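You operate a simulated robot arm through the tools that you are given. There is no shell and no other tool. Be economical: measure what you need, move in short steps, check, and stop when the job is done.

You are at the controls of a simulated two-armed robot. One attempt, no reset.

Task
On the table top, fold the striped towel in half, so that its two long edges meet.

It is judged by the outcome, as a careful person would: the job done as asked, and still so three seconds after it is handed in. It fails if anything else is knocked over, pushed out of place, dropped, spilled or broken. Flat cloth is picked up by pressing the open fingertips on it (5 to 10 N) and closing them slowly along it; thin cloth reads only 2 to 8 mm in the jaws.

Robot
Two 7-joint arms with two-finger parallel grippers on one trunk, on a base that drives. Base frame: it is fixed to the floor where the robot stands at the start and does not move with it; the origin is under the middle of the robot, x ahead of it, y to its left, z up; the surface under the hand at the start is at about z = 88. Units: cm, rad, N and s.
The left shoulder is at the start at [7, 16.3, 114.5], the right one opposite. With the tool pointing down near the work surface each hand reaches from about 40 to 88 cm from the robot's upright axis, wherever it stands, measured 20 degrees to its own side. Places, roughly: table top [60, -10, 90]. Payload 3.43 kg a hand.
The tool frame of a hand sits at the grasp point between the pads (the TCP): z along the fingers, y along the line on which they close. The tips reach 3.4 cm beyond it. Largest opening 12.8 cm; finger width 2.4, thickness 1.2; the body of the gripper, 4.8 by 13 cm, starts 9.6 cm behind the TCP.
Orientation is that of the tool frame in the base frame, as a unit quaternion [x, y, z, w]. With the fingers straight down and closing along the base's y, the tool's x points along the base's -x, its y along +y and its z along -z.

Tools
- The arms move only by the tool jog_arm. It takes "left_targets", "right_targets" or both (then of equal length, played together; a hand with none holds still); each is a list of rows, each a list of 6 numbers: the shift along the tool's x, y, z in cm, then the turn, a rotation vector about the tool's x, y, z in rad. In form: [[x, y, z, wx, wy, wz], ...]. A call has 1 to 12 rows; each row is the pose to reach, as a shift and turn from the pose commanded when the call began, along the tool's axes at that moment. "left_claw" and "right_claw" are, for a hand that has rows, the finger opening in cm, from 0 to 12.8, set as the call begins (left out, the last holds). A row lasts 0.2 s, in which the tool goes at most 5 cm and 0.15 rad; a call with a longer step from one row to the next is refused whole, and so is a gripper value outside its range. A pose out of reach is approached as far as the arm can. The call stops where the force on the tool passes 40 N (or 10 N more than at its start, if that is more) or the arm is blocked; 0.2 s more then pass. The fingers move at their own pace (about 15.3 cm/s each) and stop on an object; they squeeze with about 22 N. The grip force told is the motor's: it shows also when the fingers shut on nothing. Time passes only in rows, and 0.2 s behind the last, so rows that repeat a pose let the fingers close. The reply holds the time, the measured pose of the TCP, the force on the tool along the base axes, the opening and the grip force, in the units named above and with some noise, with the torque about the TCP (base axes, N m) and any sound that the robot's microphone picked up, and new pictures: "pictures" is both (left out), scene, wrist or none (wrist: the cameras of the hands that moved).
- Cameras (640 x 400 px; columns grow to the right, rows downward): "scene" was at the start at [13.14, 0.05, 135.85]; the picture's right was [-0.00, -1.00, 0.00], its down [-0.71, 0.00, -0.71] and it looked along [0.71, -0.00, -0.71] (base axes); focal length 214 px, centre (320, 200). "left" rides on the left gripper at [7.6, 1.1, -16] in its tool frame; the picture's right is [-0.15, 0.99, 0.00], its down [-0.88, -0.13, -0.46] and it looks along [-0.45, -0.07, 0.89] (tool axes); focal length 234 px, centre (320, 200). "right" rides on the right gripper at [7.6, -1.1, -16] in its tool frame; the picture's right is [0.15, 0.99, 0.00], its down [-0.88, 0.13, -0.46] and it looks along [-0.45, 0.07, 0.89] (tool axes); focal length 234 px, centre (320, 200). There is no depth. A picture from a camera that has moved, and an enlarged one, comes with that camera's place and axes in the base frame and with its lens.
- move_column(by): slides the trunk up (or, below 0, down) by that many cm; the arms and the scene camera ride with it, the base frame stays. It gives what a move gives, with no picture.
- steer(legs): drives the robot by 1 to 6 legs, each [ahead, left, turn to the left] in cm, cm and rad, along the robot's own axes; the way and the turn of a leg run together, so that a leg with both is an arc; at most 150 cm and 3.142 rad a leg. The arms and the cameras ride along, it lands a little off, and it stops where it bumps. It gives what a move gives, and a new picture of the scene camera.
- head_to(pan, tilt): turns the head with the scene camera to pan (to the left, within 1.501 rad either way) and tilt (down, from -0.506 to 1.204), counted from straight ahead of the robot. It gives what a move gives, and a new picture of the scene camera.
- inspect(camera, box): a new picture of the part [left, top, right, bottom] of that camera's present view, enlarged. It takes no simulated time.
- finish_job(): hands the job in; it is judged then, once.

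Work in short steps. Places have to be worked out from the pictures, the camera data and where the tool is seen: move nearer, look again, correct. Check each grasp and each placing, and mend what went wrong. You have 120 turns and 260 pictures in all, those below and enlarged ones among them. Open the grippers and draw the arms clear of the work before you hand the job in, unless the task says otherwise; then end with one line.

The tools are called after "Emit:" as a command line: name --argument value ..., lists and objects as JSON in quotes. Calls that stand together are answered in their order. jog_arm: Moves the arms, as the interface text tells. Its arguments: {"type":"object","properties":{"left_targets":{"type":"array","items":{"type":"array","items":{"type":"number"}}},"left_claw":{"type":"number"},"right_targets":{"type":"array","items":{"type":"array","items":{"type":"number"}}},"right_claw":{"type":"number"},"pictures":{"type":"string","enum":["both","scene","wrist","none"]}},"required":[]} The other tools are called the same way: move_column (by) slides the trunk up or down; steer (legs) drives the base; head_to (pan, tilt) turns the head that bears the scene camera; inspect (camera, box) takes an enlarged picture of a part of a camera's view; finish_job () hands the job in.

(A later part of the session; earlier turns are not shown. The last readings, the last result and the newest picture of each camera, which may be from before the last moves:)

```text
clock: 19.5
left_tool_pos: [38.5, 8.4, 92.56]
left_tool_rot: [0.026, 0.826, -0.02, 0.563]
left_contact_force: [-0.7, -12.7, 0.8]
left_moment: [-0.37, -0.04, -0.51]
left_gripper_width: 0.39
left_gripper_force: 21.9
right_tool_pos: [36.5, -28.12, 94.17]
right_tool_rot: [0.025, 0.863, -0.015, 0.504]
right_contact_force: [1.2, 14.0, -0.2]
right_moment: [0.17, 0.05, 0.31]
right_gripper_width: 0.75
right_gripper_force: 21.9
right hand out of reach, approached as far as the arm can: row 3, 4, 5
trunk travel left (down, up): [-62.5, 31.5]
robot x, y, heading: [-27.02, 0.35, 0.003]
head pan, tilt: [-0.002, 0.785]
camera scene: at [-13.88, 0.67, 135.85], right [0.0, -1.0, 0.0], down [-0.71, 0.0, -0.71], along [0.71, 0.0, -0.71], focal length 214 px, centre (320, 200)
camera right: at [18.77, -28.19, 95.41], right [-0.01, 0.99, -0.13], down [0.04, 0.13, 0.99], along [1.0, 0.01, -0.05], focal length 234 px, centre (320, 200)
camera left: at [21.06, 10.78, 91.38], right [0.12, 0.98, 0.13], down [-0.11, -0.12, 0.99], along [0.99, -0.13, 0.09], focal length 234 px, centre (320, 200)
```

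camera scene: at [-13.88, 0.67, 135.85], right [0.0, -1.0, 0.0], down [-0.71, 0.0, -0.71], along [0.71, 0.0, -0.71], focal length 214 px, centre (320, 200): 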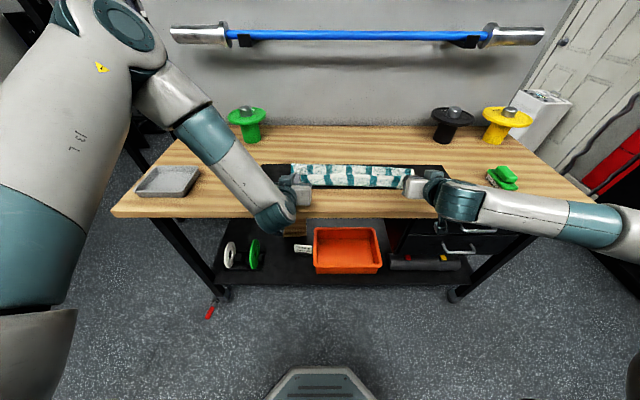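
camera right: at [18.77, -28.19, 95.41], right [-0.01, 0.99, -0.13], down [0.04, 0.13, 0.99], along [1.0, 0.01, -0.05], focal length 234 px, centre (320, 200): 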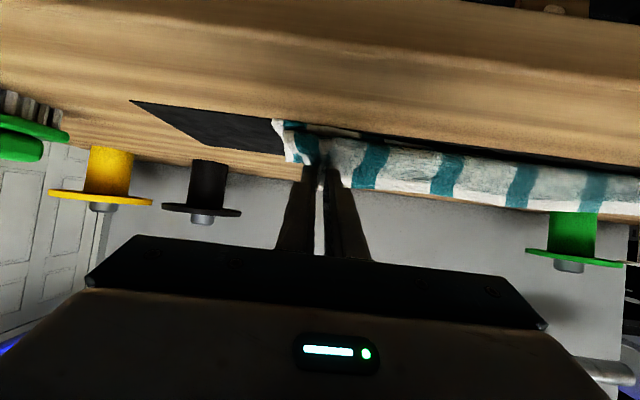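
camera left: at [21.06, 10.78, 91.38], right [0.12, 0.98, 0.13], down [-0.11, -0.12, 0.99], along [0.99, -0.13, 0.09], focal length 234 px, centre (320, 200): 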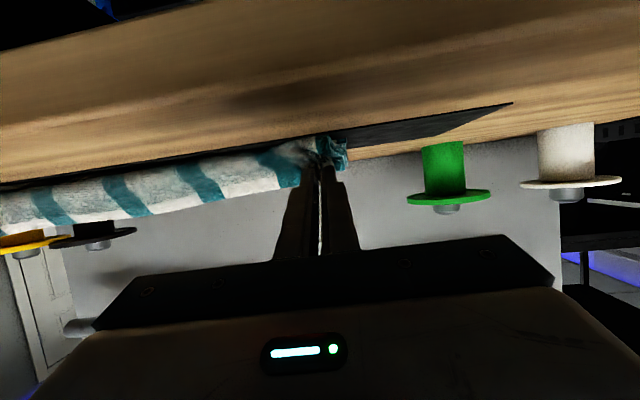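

The right hand tops out near 60° and was dragged outward, giving 13 N of lateral tension. I relieve that and lower both hands so the tips are about 1.2 cm above the table at the near edge.

Emit:
jog_arm --left_targets '[[0, 0, 0, 0, 0, 0], [0.6, 0, 0.15, 0, 0, 0], [1.1, 0, 0.3, 0, 0, 0], [1.7, 0, 0.45, 0, 0, 0], [1.7, 0, 0.45, 0, 0, 0]]' --right_targets '[[0, 0.6, 0, 0, 0.05, 0], [0.6, 1.1, 0.3, 0, 0.1, 0], [1.5, 1.1, 0.6, 0, 0.1, 0], [2.46, 1.1, 1.04, 0, 0.1, 0], [2.46, 1.1, 1.04, 0, 0.1, 0]]'

Emit:
inspect --camera "right" --box '[240, 100, 480, 250]'

Emit:
inspect --camera "scene" --box '[240, 120, 480, 240]'

```text
clock: 20.7
left_tool_pos: [38.24, 7.36, 91.39]
left_tool_rot: [0.025, 0.826, -0.015, 0.563]
left_contact_force: [-0.5, -3.3, 1.2]
left_moment: [-0.08, -0.03, -0.1]
left_gripper_width: 0.39
left_gripper_force: 21.7
left hand out of reach, approached as far as the arm can: row 2, 3, 4, 5
right_tool_pos: [36.22, -27.73, 91.5]
right_tool_rot: [0.031, 0.887, -0.015, 0.461]
right_contact_force: [1.1, 0.5, 6.0]
right_moment: [0.04, -0.18, 0.09]
right_gripper_width: 0.68
right_gripper_force: 22.4
trunk travel left (down, up): [-62.5, 31.5]
robot x, y, heading: [-26.65, 0.07, -0.008]
head pan, tilt: [-0.002, 0.785]
camera scene: at [-13.94, 0.04, 135.87], right [0.0, -1.0, 0.0], down [-0.71, 0.0, -0.71], along [0.71, 0.0, -0.71], focal length 214 px, centre (320, 200)
camera right: at [18.75, -27.72, 94.48], right [-0.02, 0.99, -0.12], down [0.14, 0.12, 0.98], along [0.99, 0.0, -0.14], focal length 234 px, centre (320, 200)
camera left: at [20.75, 9.67, 90.17], right [0.11, 0.98, 0.14], down [-0.11, -0.13, 0.99], along [0.99, -0.13, 0.09], focal length 234 px, centre (320, 200)
```

scene: 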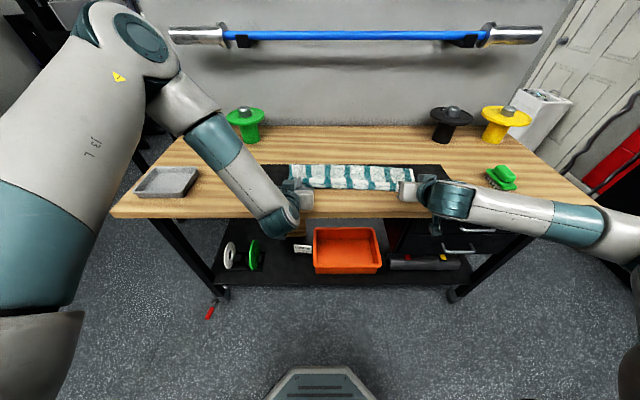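
right: 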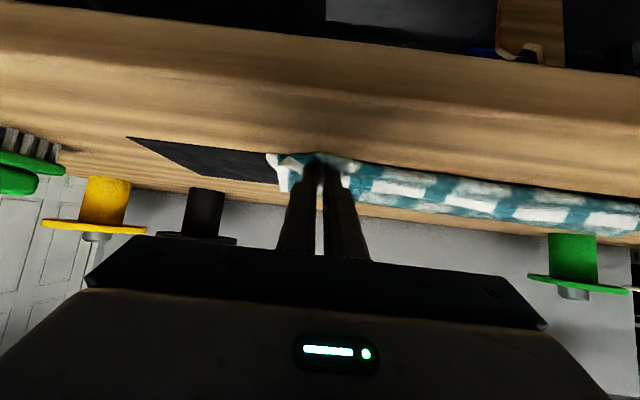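
left: 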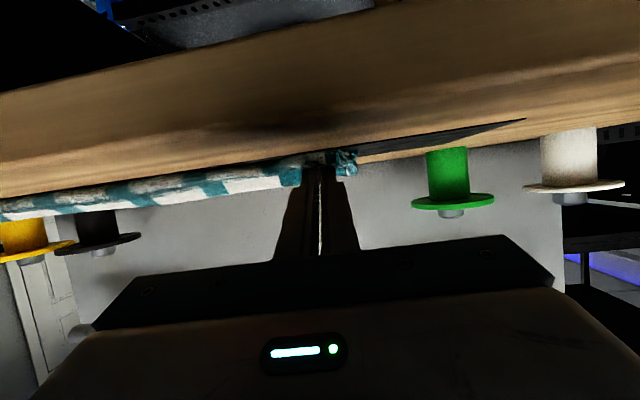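

```text
2.67 times, centred on (360, 175) of right
camera zoom: at [18.75, -27.72, 94.48], right [-0.02, 0.99, -0.12], down [0.14, 0.12, 0.98], along [0.99, 0.0, -0.14], focal length 624 px, centre (213, 267)
```

zoom: 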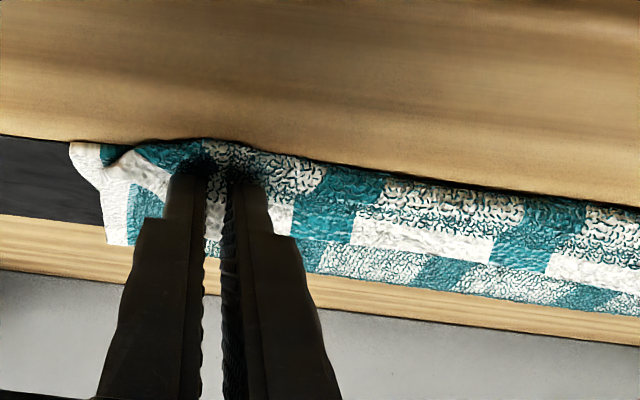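

```text
2.67 times, centred on (360, 180) of scene
camera zoom: at [-13.94, 0.04, 135.87], right [0.0, -1.0, 0.0], down [-0.71, 0.0, -0.71], along [0.71, 0.0, -0.71], focal length 572 px, centre (213, 253)
```

zoom: 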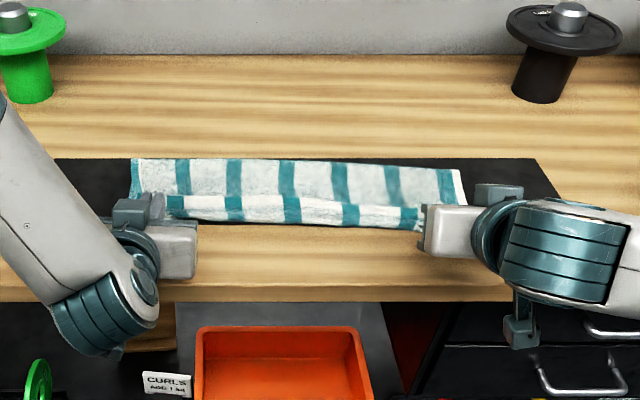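

The fold line has been dragged about 3 cm toward the robot and the hem is still rolled back. I ease both hands 2.5 cm away from the robot to give that back, then open the fingers and see how the cloth settles.

Emit:
jog_arm --left_targets '[[-0.3, 0.3, 1.2, 0, 0, 0], [-0.64, 0.5, 2.44, 0, 0, 0], [-0.64, 0.5, 2.44, 0, 0, 0]]' --right_targets '[[-0.7, 0, 1, 0, 0, 0], [-1.44, 0, 2.05, 0, 0, 0], [-1.44, 0, 2.05, 0, 0, 0]]' --pictures "none"

Emit:
jog_arm --left_targets '[[0, 0, 0, 0, 0, 0], [0, 0, 0, 0, 0, 0], [0, 0, 0, 0, 0, 0]]' --right_targets '[[0, 0, 0, 0, 0, 0], [0, 0, 0, 0, 0, 0], [0, 0, 0, 0, 0, 0]]' --left_claw 4 --right_claw 4

```text
clock: 21.5
left_tool_pos: [40.76, 7.29, 91.32]
left_tool_rot: [0.025, 0.826, -0.015, 0.563]
left_contact_force: [-0.3, -2.2, 0.1]
left_moment: [-0.07, 0.01, -0.08]
left_gripper_width: 0.36
left_gripper_force: 22.4
left hand out of reach, approached as far as the arm can: row 1, 2, 3
right_tool_pos: [38.65, -27.66, 91.55]
right_tool_rot: [0.029, 0.887, -0.014, 0.461]
right_contact_force: [-0.6, 2.7, 5.3]
right_moment: [0.04, -0.07, 0.08]
right_gripper_width: 0.7
right_gripper_force: 22.0
trunk travel left (down, up): [-62.5, 31.5]
robot x, y, heading: [-26.82, 0.23, 0.001]
head pan, tilt: [-0.002, 0.785]
```

```text
clock: 22.3
left_tool_pos: [40.76, 7.24, 91.32]
left_tool_rot: [0.025, 0.826, -0.016, 0.562]
left_contact_force: [0.8, 0.1, 0.3]
left_moment: [0.01, -0.04, 0.01]
left_gripper_width: 3.98
left_gripper_force: 0.0
right_tool_pos: [38.58, -27.68, 91.49]
right_tool_rot: [0.028, 0.887, -0.014, 0.46]
right_contact_force: [-0.4, 0.6, 4.3]
right_moment: [-0.03, -0.12, 0.02]
right_gripper_width: 3.75
right_gripper_force: 0.0
trunk travel left (down, up): [-62.5, 31.5]
robot x, y, heading: [-27.43, 0.04, -0.0]
head pan, tilt: [-0.002, 0.785]
camera scene: at [-13.93, 0.1, 135.86], right [0.0, -1.0, 0.0], down [-0.71, 0.0, -0.71], along [0.71, 0.0, -0.71], focal length 214 px, centre (320, 200)
camera right: at [21.21, -27.75, 94.5], right [-0.02, 0.99, -0.12], down [0.14, 0.12, 0.98], along [0.99, 0.0, -0.14], focal length 234 px, centre (320, 200)
camera left: at [23.16, 9.52, 90.18], right [0.11, 0.98, 0.14], down [-0.11, -0.13, 0.99], along [0.99, -0.13, 0.09], focal length 234 px, centre (320, 200)
```

scene: 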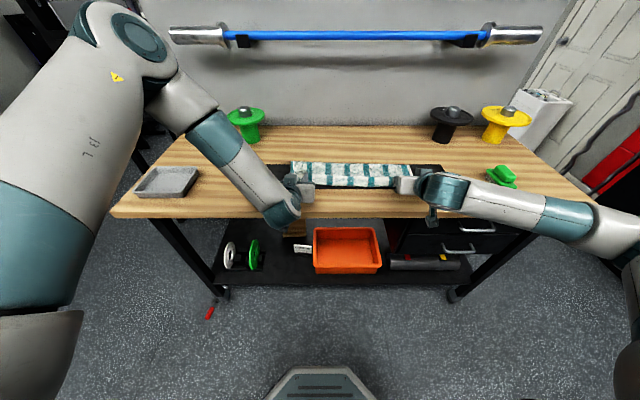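
right: 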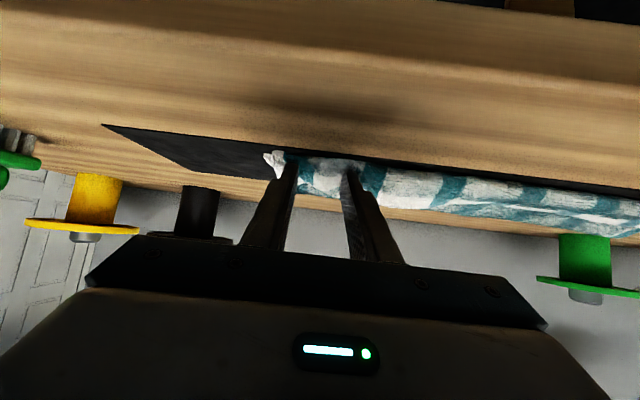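
left: 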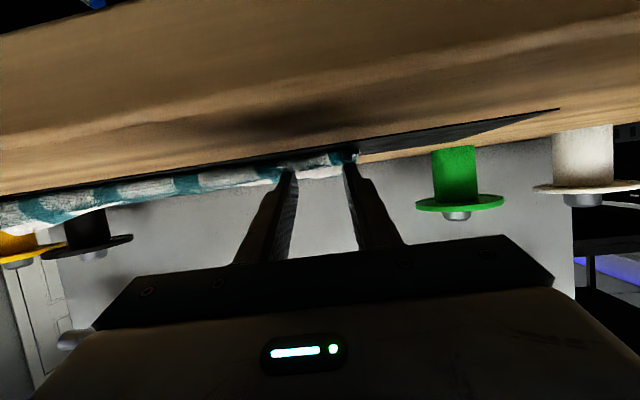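

Both hands are open. I withdraw them back and up along the fingers, clear of the cloth.

Emit:
jog_arm --left_targets '[[0, 0, -3, 0, 0, 0], [0, 0, -6, 0, 0, 0], [-2, 0, -9, 0, 0.1, 0], [-6, 0, -11, 0, 0.24, 0], [-10, 0, -12, 0, 0.38, 0], [-14, 0, -12, 0, 0.52, 0], [-14, 0, -12, 0, 0.52, 0]]' --right_targets '[[0, 0, -3, 0, 0, 0], [0, 0, -6, 0, 0, 0], [-2, 0, -9, 0, 0.1, 0], [-5, 0, -12, 0, 0.2, 0], [-8, 0, -14, 0, 0.3, 0], [-11, 0, -15, 0, 0.4, 0], [-11, 0, -15, 0, 0.4, 0]]'

Emit:
inspect --camera "scene" --box '[240, 120, 480, 240]'

```text
clock: 23.9
left_tool_pos: [34.71, 7.32, 108.88]
left_tool_rot: [0.031, 0.942, -0.012, 0.334]
left_contact_force: [-1.0, 0.9, -0.4]
left_moment: [-0.01, 0.0, -0.02]
left_gripper_width: 4.0
left_gripper_force: 0.2
right_tool_pos: [32.76, -27.41, 109.06]
right_tool_rot: [0.032, 0.961, -0.008, 0.274]
right_contact_force: [-0.6, -0.5, -0.3]
right_moment: [0.02, -0.02, 0.0]
right_gripper_width: 4.01
right_gripper_force: 0.0
trunk travel left (down, up): [-62.5, 31.5]
robot x, y, heading: [-27.27, -0.21, -0.001]
head pan, tilt: [-0.002, 0.785]
camera scene: at [-13.93, 0.01, 135.86], right [0.0, -1.0, 0.0], down [-0.71, 0.0, -0.71], along [0.71, 0.0, -0.71], focal length 214 px, centre (320, 200)
camera right: at [17.85, -27.59, 118.55], right [-0.06, 1.0, -0.08], down [0.52, 0.1, 0.85], along [0.86, 0.01, -0.52], focal length 234 px, centre (320, 200)
camera left: at [18.9, 9.61, 116.47], right [0.18, 0.98, 0.09], down [0.39, -0.16, 0.91], along [0.9, -0.13, -0.41], focal length 234 px, centre (320, 200)
```

scene: 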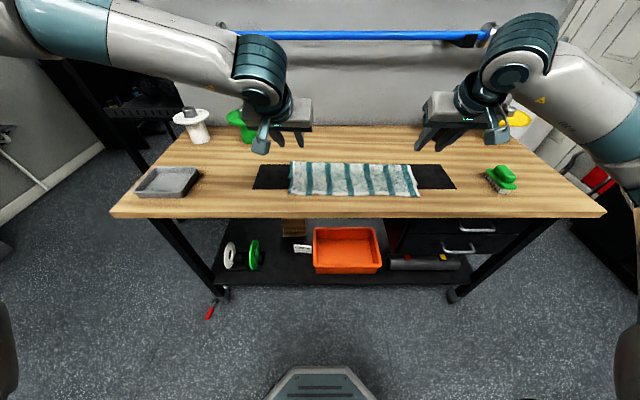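
right: 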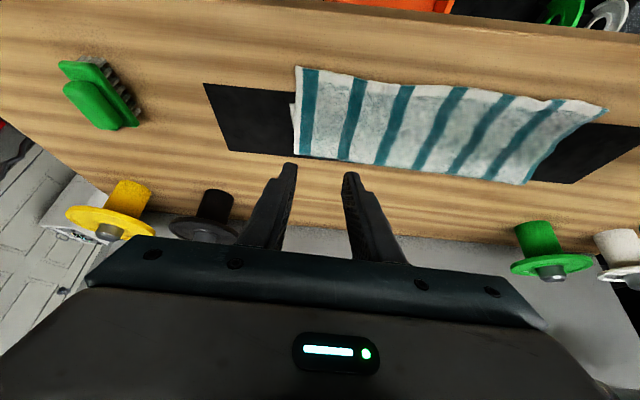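
left: 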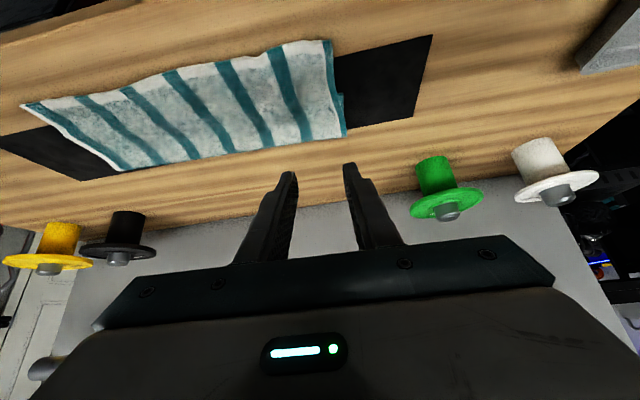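

```text
2.67 times, centred on (360, 180) of scene
camera zoom: at [-13.93, 0.01, 135.86], right [0.0, -1.0, 0.0], down [-0.71, 0.0, -0.71], along [0.71, 0.0, -0.71], focal length 572 px, centre (213, 253)
```

zoom: 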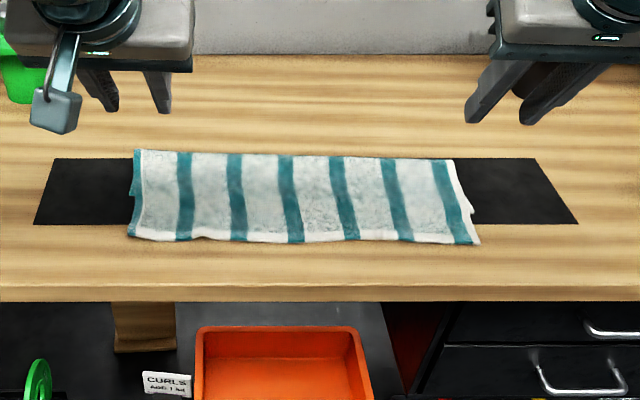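

The hem unrolled flat by itself, but it overshoots the lower near edge by about 5–8 cm because the fold line was dragged. The overhanging hem at x≈35 is a single layer, so I can regrip it with vertical fingers and lift it back to the mid-line. Then I can lay it down again with its orientation already right. I bring both hands upright over it to measure.

Emit:
jog_arm --left_targets '[[1, 0, 1.7, 0, 0.13, 0], [2, 0, 3.4, 0, 0.27, 0], [3, 0, 5.1, 0, 0.41, 0], [4.1, 0, 6.8, 0, 0.55, 0], [5.23, 0, 8.5, 0, 0.681, 0], [5.23, 0, 8.5, 0, 0.681, 0]]' --right_targets '[[0.6, 0, 2, 0, 0.11, 0], [1.2, 0, 4, 0, 0.22, 0], [1.8, 0, 6, 0, 0.33, 0], [2.4, 0, 8, 0, 0.44, 0], [2.94, 0, 9.94, 0, 0.555, 0], [2.94, 0, 9.94, 0, 0.555, 0]]'

```text
clock: 25.3
left_tool_pos: [35.93, 7.36, 98.83]
left_tool_rot: [0.034, 0.999, 0.0, -0.001]
left_contact_force: [0.1, -0.5, 0.9]
left_moment: [-0.01, -0.04, -0.01]
left_gripper_width: 3.99
left_gripper_force: 0.1
right_tool_pos: [35.44, -27.49, 99.08]
right_tool_rot: [0.033, 0.999, 0.0, 0.001]
right_contact_force: [-0.2, -0.1, -0.1]
right_moment: [-0.01, -0.04, 0.02]
right_gripper_width: 3.98
right_gripper_force: 0.0
trunk travel left (down, up): [-62.5, 31.5]
robot x, y, heading: [-27.11, -0.21, 0.004]
head pan, tilt: [-0.002, 0.785]
camera scene: at [-14.02, 0.07, 135.87], right [0.0, -1.0, 0.0], down [-0.71, 0.0, -0.71], along [0.71, 0.0, -0.71], focal length 214 px, centre (320, 200)
camera right: at [27.83, -28.27, 114.96], right [-0.08, 1.0, 0.0], down [0.89, 0.07, 0.46], along [0.46, 0.04, -0.89], focal length 234 px, centre (320, 200)
camera left: at [28.44, 9.04, 114.88], right [0.21, 0.98, 0.0], down [0.87, -0.19, 0.45], along [0.44, -0.1, -0.89], focal length 234 px, centre (320, 200)
```

scene: 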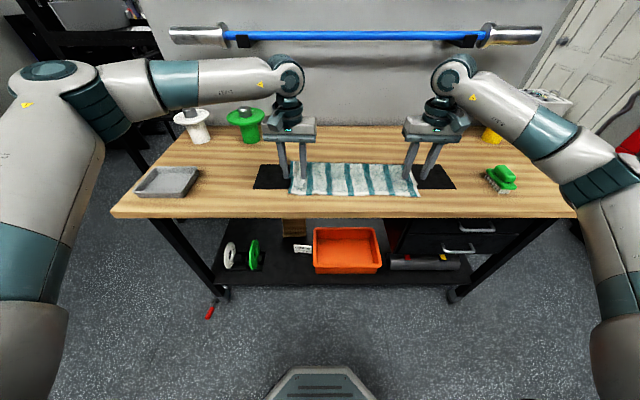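
right: 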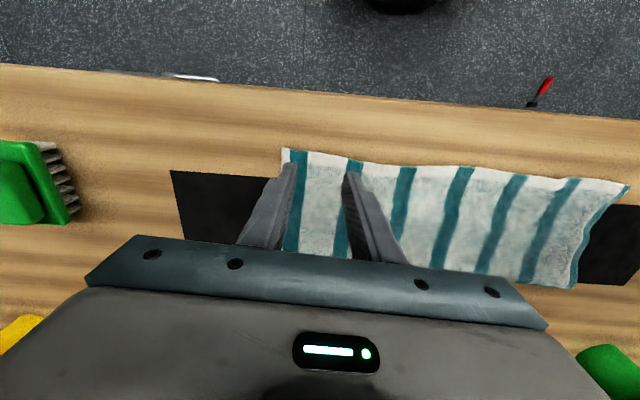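
left: 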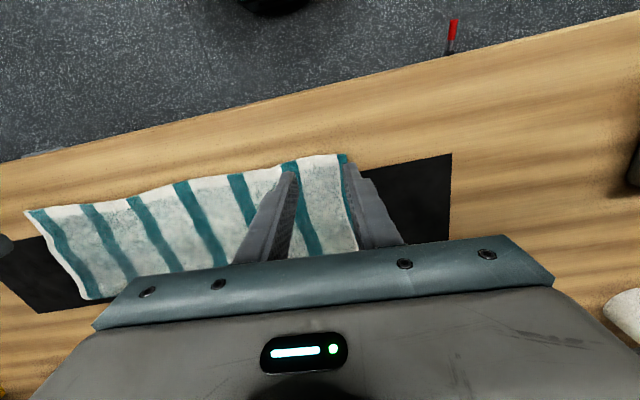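

The hem runs from about (36.5, 10.4) to (35.1, -31.7). I lower both hands onto it about 0.7 cm inside the edge.

Emit:
jog_arm --left_targets '[[-0.6, -0.2, 2, 0, 0, 0], [-1.17, -0.5, 4, 0, 0, 0], [-1.17, -0.5, 6, 0, 0, 0], [-1.17, -0.5, 6.6, 0, 0, 0], [-1.17, -0.5, 6.6, 0, 0, 0]]' --right_targets '[[-0.3, -0.3, 2, 0, 0, 0], [-0.5, -0.7, 4, 0, 0, 0], [-0.5, -0.7, 6, 0, 0, 0], [-0.5, -0.7, 6.85, 0, 0, 0], [-0.5, -0.7, 6.85, 0, 0, 0]]' --pictures "wrist"

```text
clock: 26.5
left_tool_pos: [37.18, 6.76, 92.16]
left_tool_rot: [0.033, 0.999, 0.0, -0.001]
left_contact_force: [-0.2, -0.3, -0.4]
left_moment: [-0.01, 0.04, 0.02]
left_gripper_width: 3.98
left_gripper_force: 0.1
right_tool_pos: [35.99, -28.47, 92.22]
right_tool_rot: [0.034, 0.999, 0.0, 0.001]
right_contact_force: [-0.5, 0.0, 0.1]
right_moment: [-0.02, -0.01, 0.0]
right_gripper_width: 3.99
right_gripper_force: 0.1
trunk travel left (down, up): [-62.5, 31.5]
robot x, y, heading: [-27.09, 0.13, 0.005]
head pan, tilt: [-0.002, 0.785]
camera right: at [28.44, -29.11, 108.1], right [-0.08, 1.0, 0.0], down [0.89, 0.07, 0.46], along [0.46, 0.04, -0.89], focal length 234 px, centre (320, 200)
camera left: at [29.72, 8.47, 108.21], right [0.21, 0.98, 0.0], down [0.87, -0.19, 0.45], along [0.44, -0.1, -0.89], focal length 234 px, centre (320, 200)
```

right: 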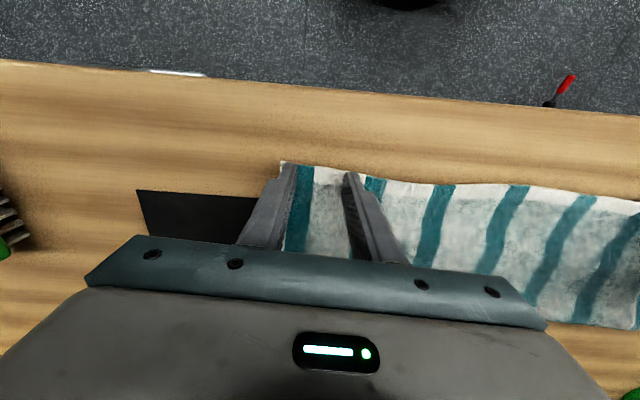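
left: 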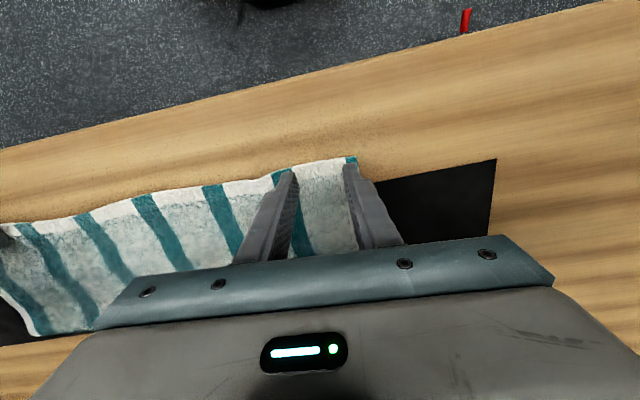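

The fingertips sit right on the hem. I press down lightly.

Emit:
jog_arm --left_targets '[[0, 0, 0.3, 0, 0, 0], [0, 0, 0.55, 0, 0, 0], [0, 0, 0.55, 0, 0, 0]]' --right_targets '[[0, 0, 0.3, 0, 0, 0], [0, 0, 0.55, 0, 0, 0], [0, 0, 0.55, 0, 0, 0]]' --pictures "none"

```text
clock: 27.3
left_tool_pos: [37.09, 6.84, 91.83]
left_tool_rot: [0.034, 0.999, 0.001, 0.0]
left_contact_force: [1.8, -0.7, 5.4]
left_moment: [-0.02, -0.02, -0.03]
left_gripper_width: 4.0
left_gripper_force: 0.1
right_tool_pos: [36.0, -28.47, 91.73]
right_tool_rot: [0.033, 0.999, 0.0, 0.002]
right_contact_force: [1.3, 0.0, 4.2]
right_moment: [-0.03, -0.05, 0.0]
right_gripper_width: 4.0
right_gripper_force: 0.0
trunk travel left (down, up): [-62.5, 31.5]
robot x, y, heading: [-26.9, 0.24, -0.003]
head pan, tilt: [-0.002, 0.785]
```

Contact is about 5 N on each hand. I press slightly more and close in stages.

Emit:
jog_arm --left_targets '[[0, 0, 0.1, 0, 0, 0], [0, 0, 0.1, 0, 0, 0]]' --right_targets '[[0, 0, 0.12, 0, 0, 0], [0, 0, 0.12, 0, 0, 0]]' --left_claw 3 --right_claw 3 --pictures "none"

Emit:
jog_arm --left_targets '[[0, 0, 0, 0, 0, 0], [0, 0, 0, 0, 0, 0]]' --right_targets '[[0, 0, 0, 0, 0, 0], [0, 0, 0, 0, 0, 0]]' --left_claw 2 --right_claw 2 --pictures "none"

Emit:
jog_arm --left_targets '[[0, 0, 0, 0, 0, 0], [0, 0, 0, 0, 0, 0]]' --right_targets '[[0, 0, 0, 0, 0, 0], [0, 0, 0, 0, 0, 0]]' --left_claw 1.1 --right_claw 1.1 --pictures "none"

Emit:
jog_arm --left_targets '[[0, 0, 0, 0, 0, 0], [0, 0, 0, 0, 0, 0], [0, 0, 0, 0, 0, 0]]' --right_targets '[[0, 0, 0, 0, 0, 0], [0, 0, 0, 0, 0, 0], [0, 0, 0, 0, 0, 0]]' --left_claw 0 --right_claw 0 --pictures "wrist"

```text
clock: 27.9
left_tool_pos: [37.19, 6.91, 91.71]
left_tool_rot: [0.032, 0.999, 0.0, 0.001]
left_contact_force: [3.4, -1.8, 10.8]
left_moment: [-0.05, -0.11, 0.03]
left_gripper_width: 2.91
left_gripper_force: 0.0
right_tool_pos: [35.9, -28.28, 91.7]
right_tool_rot: [0.032, 0.999, 0.001, 0.001]
right_contact_force: [1.7, 0.2, 7.5]
right_moment: [-0.05, -0.14, -0.01]
right_gripper_width: 2.92
right_gripper_force: 0.0
trunk travel left (down, up): [-62.5, 31.5]
robot x, y, heading: [-26.94, 0.19, -0.004]
head pan, tilt: [-0.002, 0.785]
```

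```text
clock: 28.5
left_tool_pos: [36.94, 6.8, 91.8]
left_tool_rot: [0.033, 0.999, 0.0, 0.001]
left_contact_force: [1.9, -2.0, 11.5]
left_moment: [-0.1, -0.05, 0.01]
left_gripper_width: 1.95
left_gripper_force: 0.1
right_tool_pos: [35.96, -28.18, 91.81]
right_tool_rot: [0.033, 0.999, 0.001, 0.002]
right_contact_force: [0.9, 1.0, 7.8]
right_moment: [0.02, -0.05, 0.01]
right_gripper_width: 1.97
right_gripper_force: 0.1
trunk travel left (down, up): [-62.5, 31.5]
robot x, y, heading: [-26.8, 0.12, -0.001]
head pan, tilt: [-0.002, 0.785]
```

```text
clock: 29.1
left_tool_pos: [36.99, 6.77, 91.65]
left_tool_rot: [0.033, 0.999, 0.0, 0.0]
left_contact_force: [-0.7, -4.5, 12.5]
left_moment: [-0.13, -0.01, -0.04]
left_gripper_width: 1.28
left_gripper_force: 1.9
right_tool_pos: [35.77, -28.27, 91.77]
right_tool_rot: [0.033, 0.999, 0.001, 0.002]
right_contact_force: [-0.8, 3.9, 6.6]
right_moment: [0.1, -0.03, 0.0]
right_gripper_width: 1.27
right_gripper_force: 2.5
trunk travel left (down, up): [-62.5, 31.5]
robot x, y, heading: [-27.41, 0.31, 0.001]
head pan, tilt: [-0.002, 0.785]
```

```text
clock: 29.9
left_tool_pos: [36.96, 6.84, 91.73]
left_tool_rot: [0.034, 0.999, 0.0, 0.001]
left_contact_force: [-0.9, -11.2, 13.0]
left_moment: [-0.42, 0.05, -0.03]
left_gripper_width: 0.66
left_gripper_force: 21.8
right_tool_pos: [35.98, -28.36, 91.71]
right_tool_rot: [0.033, 0.999, 0.001, 0.001]
right_contact_force: [0.0, 10.9, 6.4]
right_moment: [0.41, -0.04, 0.07]
right_gripper_width: 0.5
right_gripper_force: 22.1
trunk travel left (down, up): [-62.5, 31.5]
robot x, y, heading: [-26.86, 0.03, 0.002]
head pan, tilt: [-0.002, 0.785]
camera right: at [28.18, -29.02, 107.61], right [-0.08, 1.0, 0.0], down [0.89, 0.07, 0.46], along [0.46, 0.04, -0.89], focal length 234 px, centre (320, 200)
camera left: at [29.49, 8.48, 107.71], right [0.21, 0.98, 0.0], down [0.87, -0.19, 0.46], along [0.45, -0.1, -0.89], focal length 234 px, centre (320, 200)
```

right: 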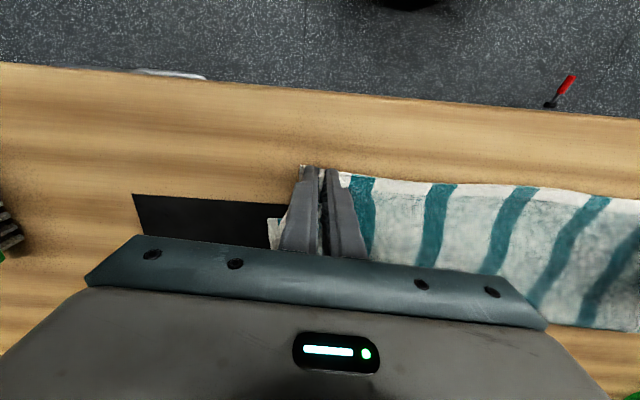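
left: 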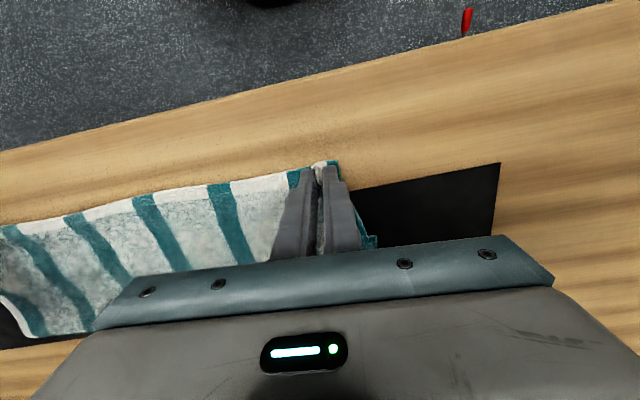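

Both grips hold, but sideways tension is 11 N, so I bring the hands slightly together. Then I lift the hem up and over to just past the towel's mid-line, to restore the fold line.

Emit:
jog_arm --left_targets '[[0, -0.3, -1.5, 0, 0, 0], [-0.5, -0.6, -4, 0, 0, 0], [-1.5, -0.6, -6.5, 0, 0, 0], [-3.5, -0.6, -9, 0, 0, 0], [-6, -0.6, -10.8, 0, 0, 0], [-8.5, -0.6, -11.7, 0, 0, 0], [-11, -0.6, -12, 0, 0, 0], [-13.5, -0.6, -12, 0, 0, 0], [-16, -0.6, -11.7, 0, 0, 0], [-18.5, -0.6, -11.3, 0, 0, 0], [-18.5, -0.6, -11.3, 0, 0, 0]]' --right_targets '[[0, 0.3, -1.5, 0, 0, 0], [-0.5, 0.6, -4, 0, 0, 0], [-1.5, 0.6, -6.5, 0, 0, 0], [-3.5, 0.6, -9, 0, 0, 0], [-6, 0.6, -10.8, 0, 0, 0], [-8.5, 0.6, -11.7, 0, 0, 0], [-11, 0.6, -12, 0, 0, 0], [-13.5, 0.6, -12, 0, 0, 0], [-16, 0.6, -11.7, 0, 0, 0], [-18, 0.6, -11.3, 0, 0, 0], [-18, 0.6, -11.3, 0, 0, 0]]'

Emit:
inspect --camera "scene" --box '[240, 100, 480, 220]'

```text
clock: 32.3
left_tool_pos: [53.41, 5.26, 103.24]
left_tool_rot: [0.034, 0.999, 0.0, -0.001]
left_contact_force: [-0.2, -3.2, -0.3]
left_moment: [-0.07, -0.04, 0.04]
left_gripper_width: 0.62
left_gripper_force: 21.9
left hand out of reach, approached as far as the arm can: row 10, 11
right_tool_pos: [54.01, -28.8, 102.81]
right_tool_rot: [0.032, 0.999, 0.0, 0.001]
right_contact_force: [0.3, 3.3, 0.0]
right_moment: [0.14, 0.01, 0.02]
right_gripper_width: 0.47
right_gripper_force: 21.8
trunk travel left (down, up): [-62.5, 31.5]
robot x, y, heading: [-26.76, -0.11, -0.001]
head pan, tilt: [-0.002, 0.785]
camera scene: at [-13.89, 0.05, 135.85], right [0.0, -1.0, 0.0], down [-0.71, 0.0, -0.71], along [0.71, 0.0, -0.71], focal length 214 px, centre (320, 200)
camera right: at [46.32, -29.61, 118.78], right [-0.08, 1.0, 0.0], down [0.89, 0.07, 0.46], along [0.46, 0.04, -0.89], focal length 234 px, centre (320, 200)
camera left: at [45.91, 6.97, 119.19], right [0.21, 0.98, 0.0], down [0.87, -0.19, 0.46], along [0.44, -0.1, -0.89], focal length 234 px, centre (320, 200)
```

scene: 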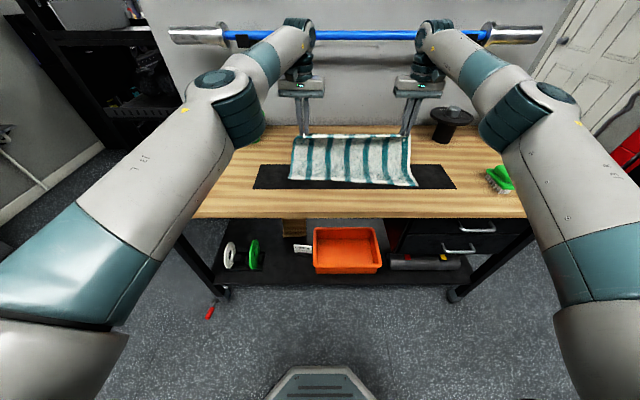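
right: 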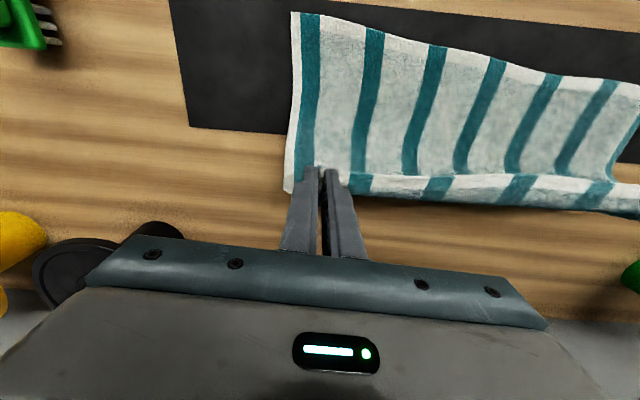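
left: 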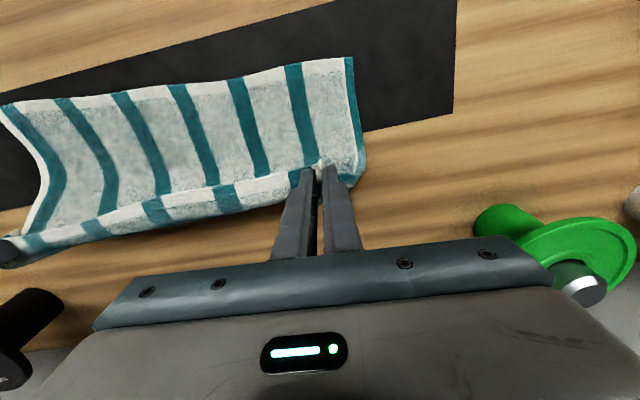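

```text
2.67 times, centred on (360, 160) of scene
camera zoom: at [-13.89, 0.05, 135.85], right [0.0, -1.0, 0.0], down [-0.71, 0.0, -0.71], along [0.71, 0.0, -0.71], focal length 572 px, centre (213, 307)
```

zoom: 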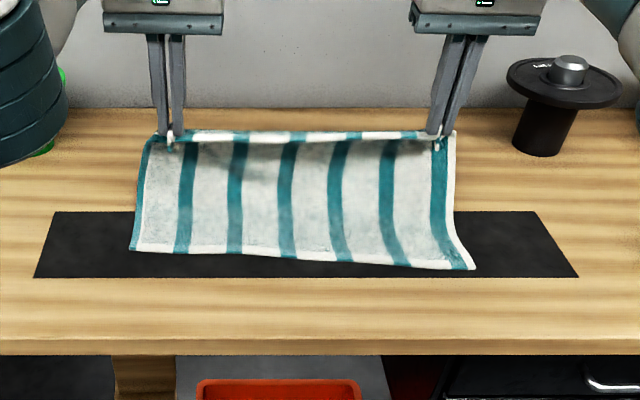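

The lower layer is flat again, with its near edge running from about (44.1, 10.8) to (40.4, -32.9). The left hand is at its reach limit, so I drive forward 6 cm, which carries the hem a bit past the mid-line as wanted.

Emit:
steer --legs '[[6, 0, 0]]'

```text
clock: 33.3
left_tool_pos: [59.37, 5.22, 103.24]
left_tool_rot: [0.034, 0.999, 0.0, 0.001]
left_contact_force: [-0.3, -3.3, -1.2]
left_moment: [-0.11, -0.02, 0.0]
left_gripper_width: 0.59
left_gripper_force: 21.9
right_tool_pos: [59.92, -28.97, 102.88]
right_tool_rot: [0.035, 0.999, 0.001, 0.001]
right_contact_force: [0.2, 3.1, -0.4]
right_moment: [0.12, 0.02, 0.0]
right_gripper_width: 0.48
right_gripper_force: 22.5
trunk travel left (down, up): [-62.5, 31.5]
robot x, y, heading: [-20.91, 0.18, 0.004]
head pan, tilt: [-0.002, 0.785]
camera scene: at [-7.94, 0.07, 135.87], right [0.0, -1.0, 0.0], down [-0.71, 0.0, -0.71], along [0.71, 0.0, -0.71], focal length 214 px, centre (320, 200)
```

scene: 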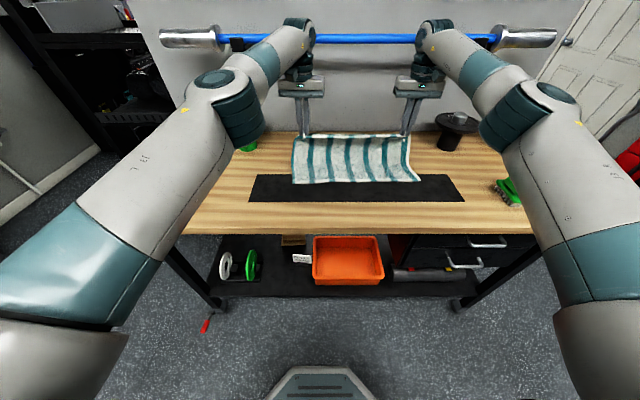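

The towel seems to have slid a little. I check where its near edge is now.

Emit:
inspect --camera "right" --box '[0, 0, 640, 400]'

Emit:
inspect --camera "left" --box '[0, 0, 640, 400]'

Emit:
inspect --camera "scene" --box '[240, 100, 480, 220]'

```text
1.00 times, centred on (320, 200) of right (not enlarged: the box is as wide or as high as the picture)
camera zoom: at [52.22, -29.68, 118.84], right [-0.08, 1.0, 0.0], down [0.89, 0.07, 0.46], along [0.46, 0.04, -0.89], focal length 234 px, centre (320, 200)
```

zoom: 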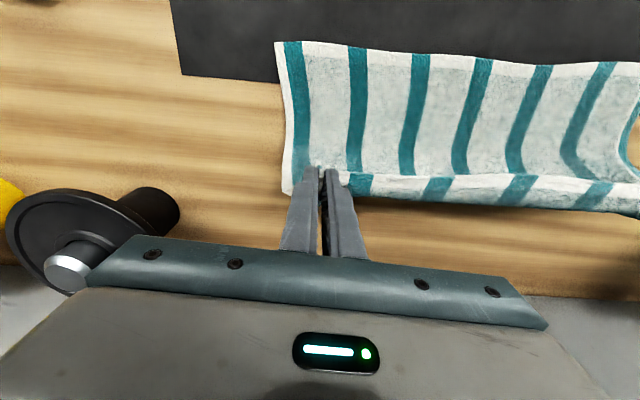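

```text
1.00 times, centred on (320, 200) of left (not enlarged: the box is as wide or as high as the picture)
camera zoom: at [51.87, 6.92, 119.23], right [0.21, 0.98, 0.0], down [0.87, -0.19, 0.46], along [0.44, -0.1, -0.89], focal length 234 px, centre (320, 200)
```

zoom: 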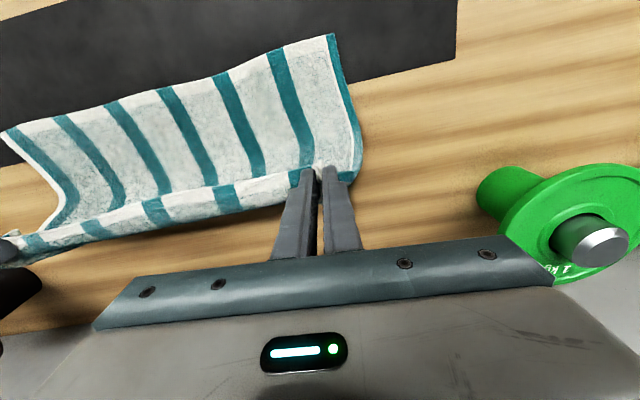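

```text
2.67 times, centred on (360, 160) of scene
camera zoom: at [-7.94, 0.07, 135.87], right [0.0, -1.0, 0.0], down [-0.71, 0.0, -0.71], along [0.71, 0.0, -0.71], focal length 572 px, centre (213, 307)
```

zoom: 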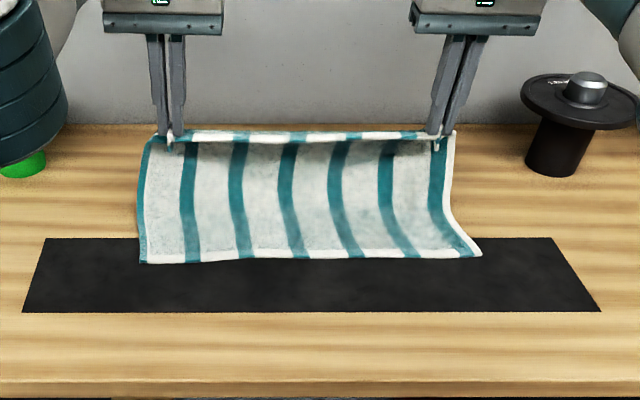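

The towel slid 4–8 cm, so its near edge now runs from (47.8, 9.2) to (49.1, -34.5), still well on the table. The hem now stands roughly over the mid-line. I lay it toward the robot along an arc, stopping about 2 cm above the near edge to check.

Emit:
jog_arm --left_targets '[[0.9, -0.1, 0, 0, 0, 0], [1.9, -0.22, 0.2, 0, 0, -0.02], [2.9, -0.33, 0.8, 0, 0, -0.03], [3.9, -0.45, 1.5, 0, 0, -0.04], [4.9, -0.56, 2.2, 0, 0, -0.05], [5.9, -0.68, 3.1, 0, 0, -0.06], [7.6, -0.88, 5.1, 0, 0, -0.08], [9.0, -1.04, 7.2, 0, 0, -0.09], [10.0, -1.15, 9.2, 0, 0, -0.1], [10.0, -1.15, 9.2, 0, 0, -0.1]]' --right_targets '[[0.9, -0.1, 0, 0, 0, 0], [1.8, -0.22, 0.1, 0, 0, -0.02], [2.8, -0.33, 0.6, 0, 0, -0.03], [3.7, -0.45, 1.2, 0, 0, -0.04], [4.7, -0.55, 2.0, 0, 0, -0.05], [5.6, -0.66, 2.8, 0, 0, -0.06], [7.2, -0.85, 4.8, 0, 0, -0.08], [8.6, -1.0, 6.8, 0, 0, -0.09], [9.6, -1.12, 8.8, 0, 0, -0.1], [9.6, -1.12, 8.8, 0, 0, -0.1]]'

Emit:
inspect --camera "scene" --box '[240, 100, 480, 220]'

```text
clock: 35.5
left_tool_pos: [49.25, 4.7, 93.92]
left_tool_rot: [-0.017, 1.0, 0.0, -0.002]
left_contact_force: [-0.8, -2.7, 0.1]
left_moment: [-0.12, -0.02, -0.08]
left_gripper_width: 0.63
left_gripper_force: 21.7
right_tool_pos: [50.33, -29.58, 94.11]
right_tool_rot: [-0.016, 1.0, 0.0, 0.001]
right_contact_force: [0.3, 4.3, 0.0]
right_moment: [0.09, 0.01, -0.01]
right_gripper_width: 0.46
right_gripper_force: 21.8
trunk travel left (down, up): [-62.5, 31.5]
robot x, y, heading: [-21.22, 0.05, 0.004]
head pan, tilt: [-0.002, 0.785]
camera scene: at [-7.89, 0.06, 135.85], right [0.0, -1.0, 0.0], down [-0.71, 0.0, -0.71], along [0.71, 0.0, -0.71], focal length 214 px, centre (320, 200)
camera right: at [42.76, -30.99, 109.92], right [-0.18, 0.98, 0.0], down [0.87, 0.16, 0.46], along [0.45, 0.08, -0.89], focal length 234 px, centre (320, 200)
camera left: at [41.76, 5.69, 109.96], right [0.11, 0.99, 0.0], down [0.88, -0.1, 0.46], along [0.45, -0.05, -0.89], focal length 234 px, centre (320, 200)
```

scene: 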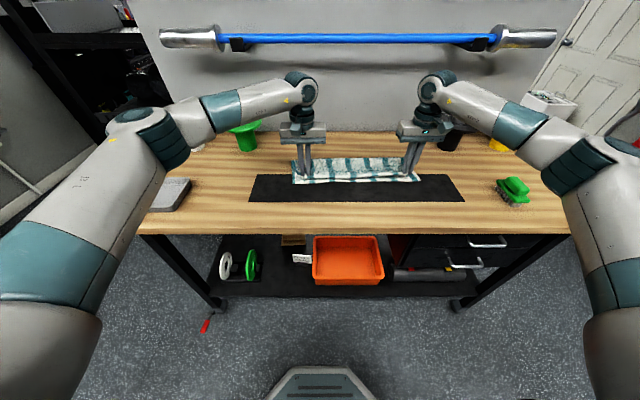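
right: 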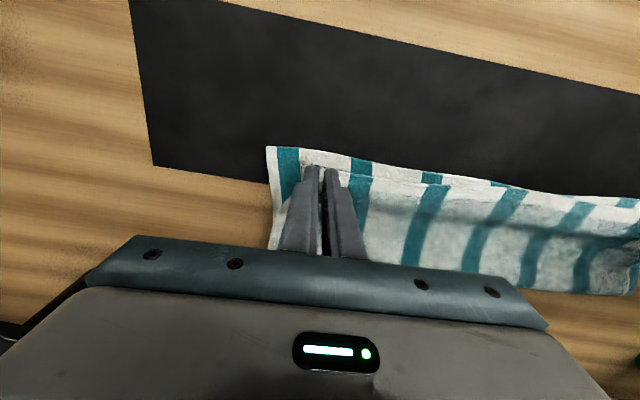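
left: 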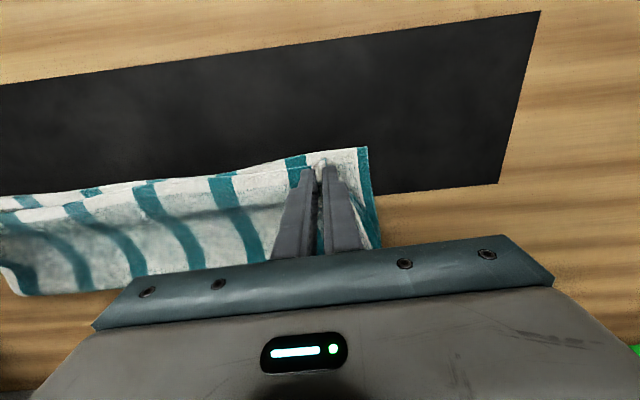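

```text
2.67 times, centred on (360, 160) of scene
camera zoom: at [-7.89, 0.06, 135.85], right [0.0, -1.0, 0.0], down [-0.71, 0.0, -0.71], along [0.71, 0.0, -0.71], focal length 572 px, centre (213, 307)
```

zoom: 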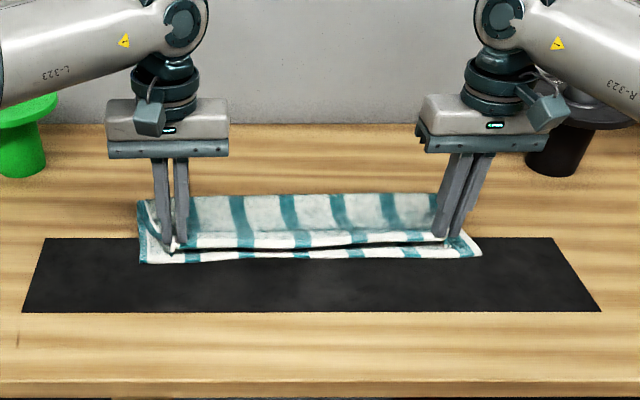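

The hem is parallel to the near edge and the lower layer hasn't moved. I lower the last 1.7 cm while moving about 0.6 cm toward the robot, putting the hem on the near edge.

Emit:
jog_arm --left_targets '[[0.3, 0, 0.6, 0, 0, 0], [0.5, 0, 1.2, 0, 0, 0], [0.55, 0, 1.65, 0, 0, 0], [0.55, 0, 1.65, 0, 0, 0]]' --right_targets '[[0.3, 0, 0.6, 0, 0, 0], [0.5, 0, 1.2, 0, 0, 0], [0.58, 0, 1.85, 0, 0, 0], [0.58, 0, 1.85, 0, 0, 0]]' --pictures "wrist"

Emit:
inspect --camera "scene" --box '[260, 140, 440, 200]'

```text
clock: 36.5
left_tool_pos: [48.74, 4.72, 92.31]
left_tool_rot: [-0.016, 1.0, -0.001, 0.0]
left_contact_force: [0.7, -3.3, 0.5]
left_moment: [-0.09, 0.0, -0.1]
left_gripper_width: 0.61
left_gripper_force: 22.1
right_tool_pos: [49.66, -29.53, 92.22]
right_tool_rot: [-0.016, 1.0, 0.0, 0.001]
right_contact_force: [0.8, 3.5, 3.3]
right_moment: [0.1, 0.02, -0.07]
right_gripper_width: 0.45
right_gripper_force: 22.3
trunk travel left (down, up): [-62.5, 31.5]
robot x, y, heading: [-21.18, 0.1, -0.001]
head pan, tilt: [-0.002, 0.785]
camera right: at [42.12, -30.95, 108.1], right [-0.18, 0.98, 0.0], down [0.87, 0.16, 0.46], along [0.45, 0.08, -0.89], focal length 234 px, centre (320, 200)
camera left: at [41.21, 5.7, 108.37], right [0.11, 0.99, 0.0], down [0.88, -0.1, 0.46], along [0.45, -0.05, -0.89], focal length 234 px, centre (320, 200)
```

right: 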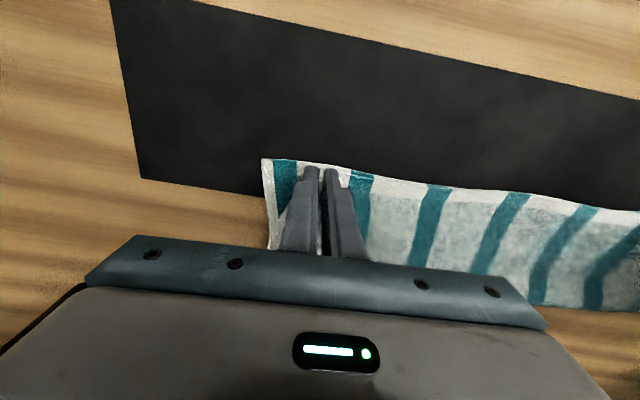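
left: 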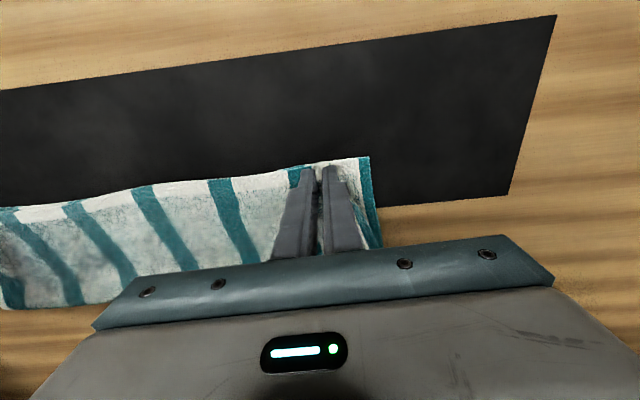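

```text
3.56 times, centred on (350, 170) of scene
camera zoom: at [-7.92, 0.06, 135.86], right [0.0, -1.0, 0.0], down [-0.71, 0.0, -0.71], along [0.71, 0.0, -0.71], focal length 763 px, centre (213, 307)
```

zoom: 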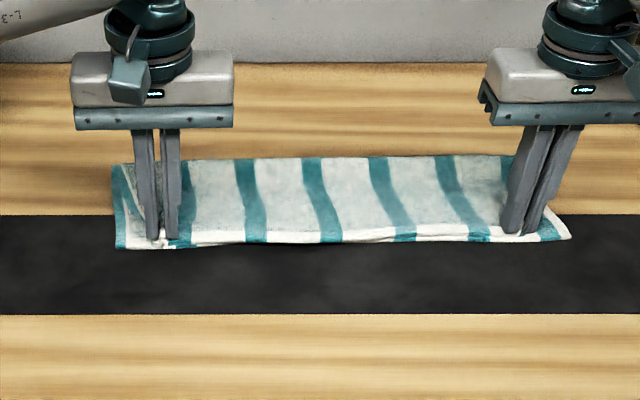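

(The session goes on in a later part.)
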